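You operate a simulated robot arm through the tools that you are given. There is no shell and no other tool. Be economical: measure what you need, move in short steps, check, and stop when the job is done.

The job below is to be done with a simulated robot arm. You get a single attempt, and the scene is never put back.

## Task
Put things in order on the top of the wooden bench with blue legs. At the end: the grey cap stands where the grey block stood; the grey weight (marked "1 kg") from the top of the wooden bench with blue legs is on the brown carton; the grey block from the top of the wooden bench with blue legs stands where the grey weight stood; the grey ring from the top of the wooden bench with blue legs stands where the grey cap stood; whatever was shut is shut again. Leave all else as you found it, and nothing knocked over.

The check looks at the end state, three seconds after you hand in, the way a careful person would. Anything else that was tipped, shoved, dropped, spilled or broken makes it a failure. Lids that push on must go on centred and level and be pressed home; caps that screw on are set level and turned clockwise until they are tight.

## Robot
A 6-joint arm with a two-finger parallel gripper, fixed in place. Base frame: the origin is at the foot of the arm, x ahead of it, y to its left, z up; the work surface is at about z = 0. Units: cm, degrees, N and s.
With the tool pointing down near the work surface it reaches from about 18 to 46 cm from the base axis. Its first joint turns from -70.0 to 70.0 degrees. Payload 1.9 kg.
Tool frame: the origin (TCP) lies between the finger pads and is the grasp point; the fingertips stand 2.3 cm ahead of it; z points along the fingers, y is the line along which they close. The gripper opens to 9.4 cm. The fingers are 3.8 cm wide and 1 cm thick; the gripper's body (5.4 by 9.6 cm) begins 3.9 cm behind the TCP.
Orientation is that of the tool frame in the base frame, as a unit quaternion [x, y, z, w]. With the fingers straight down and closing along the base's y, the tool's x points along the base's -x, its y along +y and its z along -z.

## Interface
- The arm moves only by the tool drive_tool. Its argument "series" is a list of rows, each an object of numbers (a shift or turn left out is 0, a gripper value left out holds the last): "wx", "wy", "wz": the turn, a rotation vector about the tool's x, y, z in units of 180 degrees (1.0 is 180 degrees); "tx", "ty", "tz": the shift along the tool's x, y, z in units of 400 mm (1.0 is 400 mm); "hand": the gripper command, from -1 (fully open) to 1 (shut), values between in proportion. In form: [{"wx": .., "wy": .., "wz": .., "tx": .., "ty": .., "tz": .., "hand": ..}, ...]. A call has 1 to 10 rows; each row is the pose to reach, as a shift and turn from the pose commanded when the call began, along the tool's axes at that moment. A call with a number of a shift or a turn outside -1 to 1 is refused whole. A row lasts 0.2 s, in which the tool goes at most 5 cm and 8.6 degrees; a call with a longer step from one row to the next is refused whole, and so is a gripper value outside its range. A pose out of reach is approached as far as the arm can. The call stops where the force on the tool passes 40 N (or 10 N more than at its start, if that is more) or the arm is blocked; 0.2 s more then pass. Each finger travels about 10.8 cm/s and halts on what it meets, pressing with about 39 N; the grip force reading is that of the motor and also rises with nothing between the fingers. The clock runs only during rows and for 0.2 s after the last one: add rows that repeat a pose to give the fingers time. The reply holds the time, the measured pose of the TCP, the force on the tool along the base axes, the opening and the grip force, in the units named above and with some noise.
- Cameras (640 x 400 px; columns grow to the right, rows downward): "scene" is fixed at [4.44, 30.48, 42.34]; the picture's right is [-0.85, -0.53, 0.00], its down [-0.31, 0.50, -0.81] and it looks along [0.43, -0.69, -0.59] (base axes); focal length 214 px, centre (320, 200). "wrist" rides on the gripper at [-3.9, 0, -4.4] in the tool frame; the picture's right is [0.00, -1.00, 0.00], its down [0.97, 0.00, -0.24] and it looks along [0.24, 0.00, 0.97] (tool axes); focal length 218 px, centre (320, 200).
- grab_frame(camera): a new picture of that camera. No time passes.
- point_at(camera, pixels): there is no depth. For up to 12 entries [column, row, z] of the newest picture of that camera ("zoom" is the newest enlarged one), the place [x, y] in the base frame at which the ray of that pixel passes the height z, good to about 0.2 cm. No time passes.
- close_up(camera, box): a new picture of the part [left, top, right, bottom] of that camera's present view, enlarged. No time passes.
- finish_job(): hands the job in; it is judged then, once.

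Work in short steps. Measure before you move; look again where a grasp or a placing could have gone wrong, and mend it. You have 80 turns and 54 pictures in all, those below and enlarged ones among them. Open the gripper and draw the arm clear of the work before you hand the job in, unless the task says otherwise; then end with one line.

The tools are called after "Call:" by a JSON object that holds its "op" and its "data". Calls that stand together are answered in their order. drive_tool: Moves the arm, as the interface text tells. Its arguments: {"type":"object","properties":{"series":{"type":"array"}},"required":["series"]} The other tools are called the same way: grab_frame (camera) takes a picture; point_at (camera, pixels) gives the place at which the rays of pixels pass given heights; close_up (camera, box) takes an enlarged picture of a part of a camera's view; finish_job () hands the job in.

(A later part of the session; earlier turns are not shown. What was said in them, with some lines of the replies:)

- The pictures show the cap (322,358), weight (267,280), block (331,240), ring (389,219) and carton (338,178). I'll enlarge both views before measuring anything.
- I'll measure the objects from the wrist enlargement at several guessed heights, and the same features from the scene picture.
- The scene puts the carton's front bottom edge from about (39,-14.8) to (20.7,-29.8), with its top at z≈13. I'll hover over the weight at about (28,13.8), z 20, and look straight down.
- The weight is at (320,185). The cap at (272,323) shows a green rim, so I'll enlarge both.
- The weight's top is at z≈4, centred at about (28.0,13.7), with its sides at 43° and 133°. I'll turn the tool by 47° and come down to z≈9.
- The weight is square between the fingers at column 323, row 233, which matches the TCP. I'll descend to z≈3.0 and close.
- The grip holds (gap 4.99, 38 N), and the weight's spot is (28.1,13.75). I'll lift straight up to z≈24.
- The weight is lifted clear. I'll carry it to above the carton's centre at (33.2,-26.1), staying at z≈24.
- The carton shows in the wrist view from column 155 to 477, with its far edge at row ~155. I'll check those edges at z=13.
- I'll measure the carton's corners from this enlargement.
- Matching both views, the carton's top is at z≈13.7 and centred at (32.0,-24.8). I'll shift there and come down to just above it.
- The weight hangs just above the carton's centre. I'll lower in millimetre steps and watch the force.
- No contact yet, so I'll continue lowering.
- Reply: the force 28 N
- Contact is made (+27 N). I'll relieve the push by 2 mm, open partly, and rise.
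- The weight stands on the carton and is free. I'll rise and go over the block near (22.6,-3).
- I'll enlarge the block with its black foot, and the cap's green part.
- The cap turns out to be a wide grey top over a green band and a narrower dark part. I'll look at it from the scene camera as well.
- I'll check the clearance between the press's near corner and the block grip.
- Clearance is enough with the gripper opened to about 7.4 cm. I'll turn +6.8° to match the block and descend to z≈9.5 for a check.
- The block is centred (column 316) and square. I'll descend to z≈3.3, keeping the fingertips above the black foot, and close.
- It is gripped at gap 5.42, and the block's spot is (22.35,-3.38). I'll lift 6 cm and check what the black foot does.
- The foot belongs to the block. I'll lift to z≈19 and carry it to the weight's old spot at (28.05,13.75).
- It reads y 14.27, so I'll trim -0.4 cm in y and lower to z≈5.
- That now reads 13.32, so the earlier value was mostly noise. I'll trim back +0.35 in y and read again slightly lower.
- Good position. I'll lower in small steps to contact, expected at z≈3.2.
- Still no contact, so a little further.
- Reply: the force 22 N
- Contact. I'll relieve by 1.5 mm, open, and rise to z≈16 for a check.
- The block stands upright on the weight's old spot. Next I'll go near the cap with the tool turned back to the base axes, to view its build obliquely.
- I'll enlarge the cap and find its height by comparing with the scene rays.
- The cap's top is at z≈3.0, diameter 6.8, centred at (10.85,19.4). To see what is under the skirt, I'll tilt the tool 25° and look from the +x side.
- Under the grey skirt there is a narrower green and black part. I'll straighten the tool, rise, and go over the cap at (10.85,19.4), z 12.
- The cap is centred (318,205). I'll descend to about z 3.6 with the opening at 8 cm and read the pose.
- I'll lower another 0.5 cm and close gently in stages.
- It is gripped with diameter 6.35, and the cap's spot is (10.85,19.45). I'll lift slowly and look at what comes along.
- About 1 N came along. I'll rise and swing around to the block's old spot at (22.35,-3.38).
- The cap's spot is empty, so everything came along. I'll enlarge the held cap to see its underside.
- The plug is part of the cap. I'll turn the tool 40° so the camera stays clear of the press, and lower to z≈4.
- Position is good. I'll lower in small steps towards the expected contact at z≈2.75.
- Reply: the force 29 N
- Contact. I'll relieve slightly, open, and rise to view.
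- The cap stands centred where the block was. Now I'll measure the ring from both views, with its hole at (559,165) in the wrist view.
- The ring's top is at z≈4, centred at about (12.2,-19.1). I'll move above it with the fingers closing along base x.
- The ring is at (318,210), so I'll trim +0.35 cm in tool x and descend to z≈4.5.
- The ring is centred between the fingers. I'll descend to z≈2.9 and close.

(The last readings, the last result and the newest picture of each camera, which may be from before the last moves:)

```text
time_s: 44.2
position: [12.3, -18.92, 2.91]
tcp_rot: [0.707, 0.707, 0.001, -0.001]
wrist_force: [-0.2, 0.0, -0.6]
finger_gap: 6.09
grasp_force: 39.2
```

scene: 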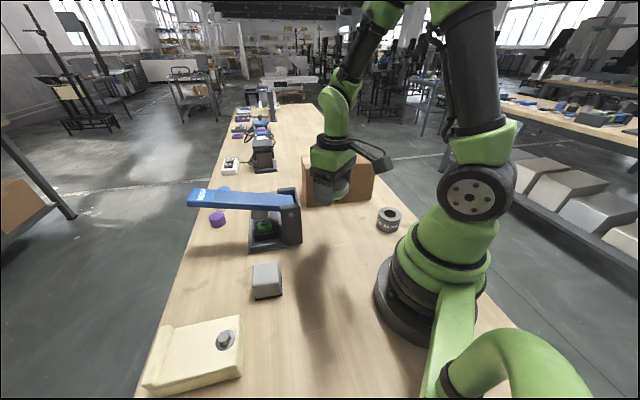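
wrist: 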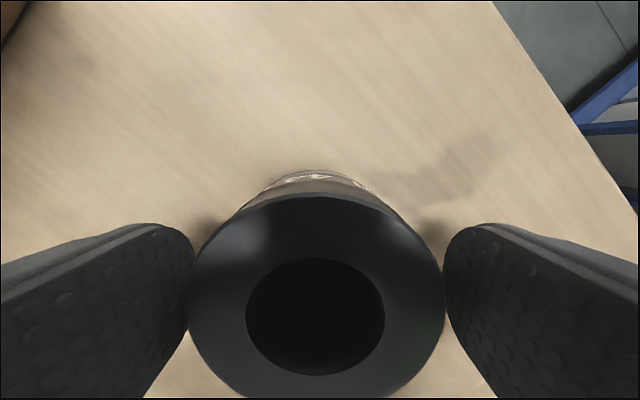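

The ring is gripped (6.09 cm). I'll lift and swing round in front of the base while turning the tool back.

Call:
{"op": "drive_tool", "data": {"series": [{"tz": -0.04}, {"tz": -0.15}, {"tz": -0.265}, {"tz": -0.375}, {"tz": -0.375, "ty": 0.08, "tx": 0.0725, "wz": -0.045}, {"tz": -0.375, "ty": 0.1675, "tx": 0.1525, "wz": -0.09}, {"tz": -0.375, "ty": 0.2425, "tx": 0.2475, "wz": -0.135}, {"tz": -0.375, "ty": 0.2925, "tx": 0.3575, "wz": -0.18}, {"tz": -0.375, "ty": 0.3, "tx": 0.4725, "wz": -0.225}, {"tz": -0.375, "ty": 0.3, "tx": 0.4725, "wz": -0.225}]}}

```text
time_s: 46.4
position: [24.55, -0.08, 17.92]
tcp_rot: [0.419, 0.908, 0.0, 0.0]
wrist_force: [-1.2, 0.2, -2.7]
finger_gap: 6.13
grasp_force: 39.3
```

I'll continue around to the cap's old spot at (10.85,19.45).

Call:
{"op": "drive_tool", "data": {"series": [{"tx": 0.096, "ty": 0.072, "wz": -0.045}, {"tx": 0.211, "ty": 0.1145, "wz": -0.09}, {"tx": 0.33, "ty": 0.121, "wz": -0.135}, {"tx": 0.45, "ty": 0.101, "wz": -0.18}, {"tx": 0.525, "ty": 0.08, "wz": -0.225}, {"tx": 0.588, "ty": 0.06, "wz": -0.25}, {"tx": 0.588, "ty": 0.06, "wz": -0.275}, {"tx": 0.588, "ty": 0.06, "wz": -0.275}]}}

Call:
{"op": "grab_frame", "data": {"camera": "scene"}}

```text
time_s: 48.2
position: [11.06, 19.31, 18.13]
tcp_rot: [0.0, 1.0, 0.0, 0.0]
wrist_force: [0.5, -0.2, -2.3]
finger_gap: 6.09
grasp_force: 39.2
```

```text
16 pictures are left
```

scene: 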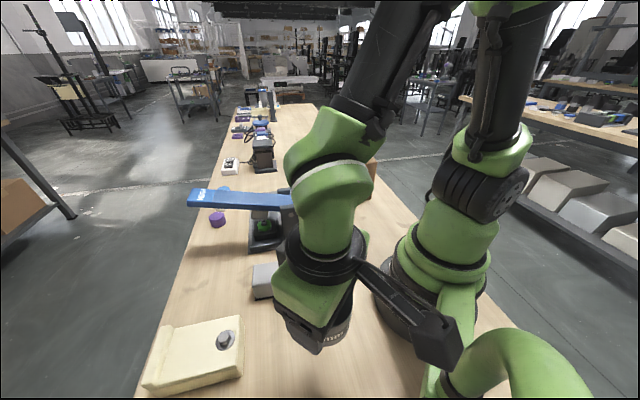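

Position is right. I'll lower to z≈4 and read it again.

Call:
{"op": "drive_tool", "data": {"series": [{"tz": 0.1}, {"tz": 0.2}, {"tz": 0.29}, {"tz": 0.35}, {"tz": 0.35}]}}

```text
time_s: 49.4
position: [11.17, 19.3, 4.02]
tcp_rot: [0.0, 1.0, 0.001, 0.001]
wrist_force: [-0.7, 0.3, -1.5]
finger_gap: 6.09
grasp_force: 39.1
```

The pose reads (11.1,19.3), so I'll trim 0.2 cm toward -x and lower gently towards z≈2.9.

Call:
{"op": "drive_tool", "data": {"series": [{"tz": 0.012, "tx": 0.005, "ty": 0.002}, {"tz": 0.02, "tx": 0.005, "ty": 0.002}, {"tz": 0.024, "tx": 0.005, "ty": 0.002}, {"tz": 0.027, "tx": 0.005, "ty": 0.002}]}}

```text
time_s: 50.4
position: [10.72, 19.54, 3.09]
tcp_rot: [0.0, 1.0, 0.0, 0.0]
wrist_force: [-0.2, 0.5, -3.2]
finger_gap: 6.12
grasp_force: 39.6
```

No contact yet, so a few more millimetres.

Call:
{"op": "drive_tool", "data": {"series": [{"tz": 0.003}, {"tz": 0.006}, {"tz": 0.008}]}}

```text
time_s: 51.2
position: [10.63, 19.47, 2.8]
tcp_rot: [0.001, 1.0, 0.0, 0.001]
wrist_force: [1.1, -1.4, 25.8]
finger_gap: 6.13
grasp_force: 39.2
```

Contact. I'll relieve, open slightly, and rise to look.

Call:
{"op": "drive_tool", "data": {"series": [{"tz": -0.003}, {"tz": -0.003}, {"tz": -0.003, "hand": -0.5}, {"tz": -0.003, "hand": -0.7}, {"tz": -0.003, "hand": -0.7}, {"tz": -0.1}, {"tz": -0.2}, {"tz": -0.3}, {"tz": -0.4}, {"tz": -0.4}]}}

Call:
{"op": "grab_frame", "data": {"camera": "wrist"}}

Call:
{"op": "point_at", "data": {"camera": "wrist", "pixels": [[320, 200, 4]]}}

```text
time_s: 53.4
position: [10.8, 19.58, 18.93]
tcp_rot: [0.0, 1.0, 0.001, 0.0]
wrist_force: [0.5, -0.2, 0.5]
finger_gap: 7.98
grasp_force: 0.1
```

```text
15 pictures are left
```

wrist: 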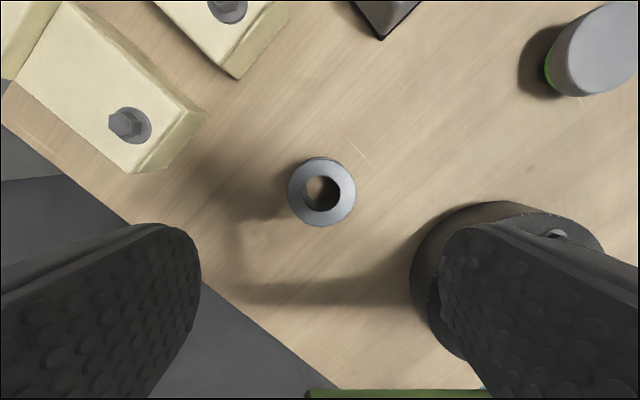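

```text
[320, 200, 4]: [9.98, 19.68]
```

The ring stands where the cap was. I'll open the gripper and withdraw to the starting pose, then check everything.

Call:
{"op": "drive_tool", "data": {"series": [{"tz": -0.1}, {"tz": -0.2}, {"tz": -0.3, "hand": -1}, {"tz": -0.4}, {"tz": -0.4, "tx": -0.0956, "ty": -0.0615}, {"tz": -0.4, "tx": -0.191, "ty": -0.123}, {"tz": -0.4, "tx": -0.287, "ty": -0.1845}, {"tz": -0.4, "tx": -0.382, "ty": -0.246}, {"tz": -0.4, "tx": -0.478, "ty": -0.3075}, {"tz": -0.4, "tx": -0.478, "ty": -0.3075}]}}

Call:
{"op": "grab_frame", "data": {"camera": "scene"}}

Call:
{"op": "grab_frame", "data": {"camera": "wrist"}}

Call:
{"op": "close_up", "data": {"camera": "scene", "box": [240, 130, 440, 390]}}

```text
time_s: 55.6
position: [30.13, 7.18, 34.6]
tcp_rot: [0.0, 1.0, -0.001, 0.0]
wrist_force: [-0.4, 0.6, -0.4]
finger_gap: 9.41
grasp_force: 0.2
```

```text
14 pictures are left
```

scene: 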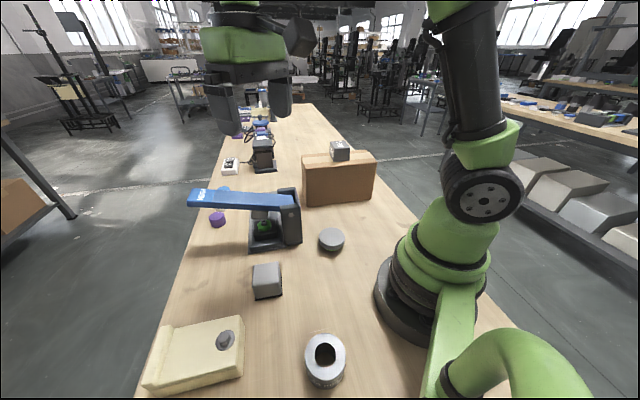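

```text
13 pictures are left
```

wrist: 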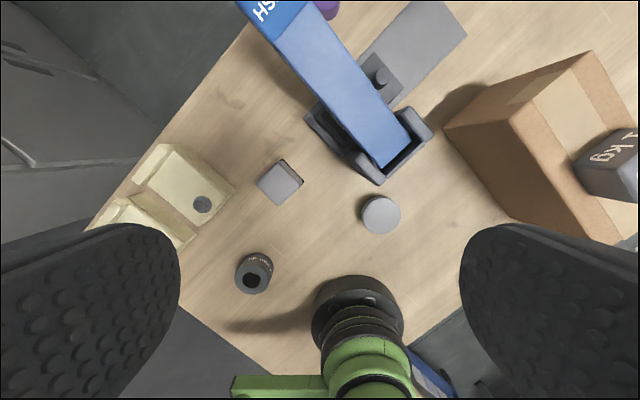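

```text
1.54 times, centred on (340, 260) of scene
```

zoom: 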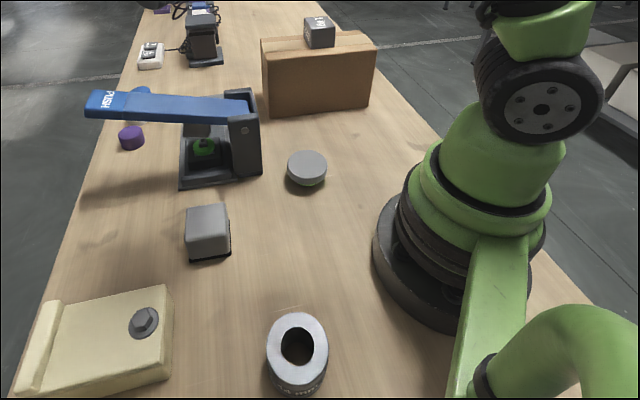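

All four objects stand in their new places, nothing else has moved, and the arm is clear with the gripper open. I'm handing in.

Call:
{"op": "finish_job", "data": {}}

```text
The job is handed in.
```

The job is handed in: the weight is on the carton, and the block, cap and ring stand at their new spots. Nothing was knocked over, and nothing had to be opened or shut.
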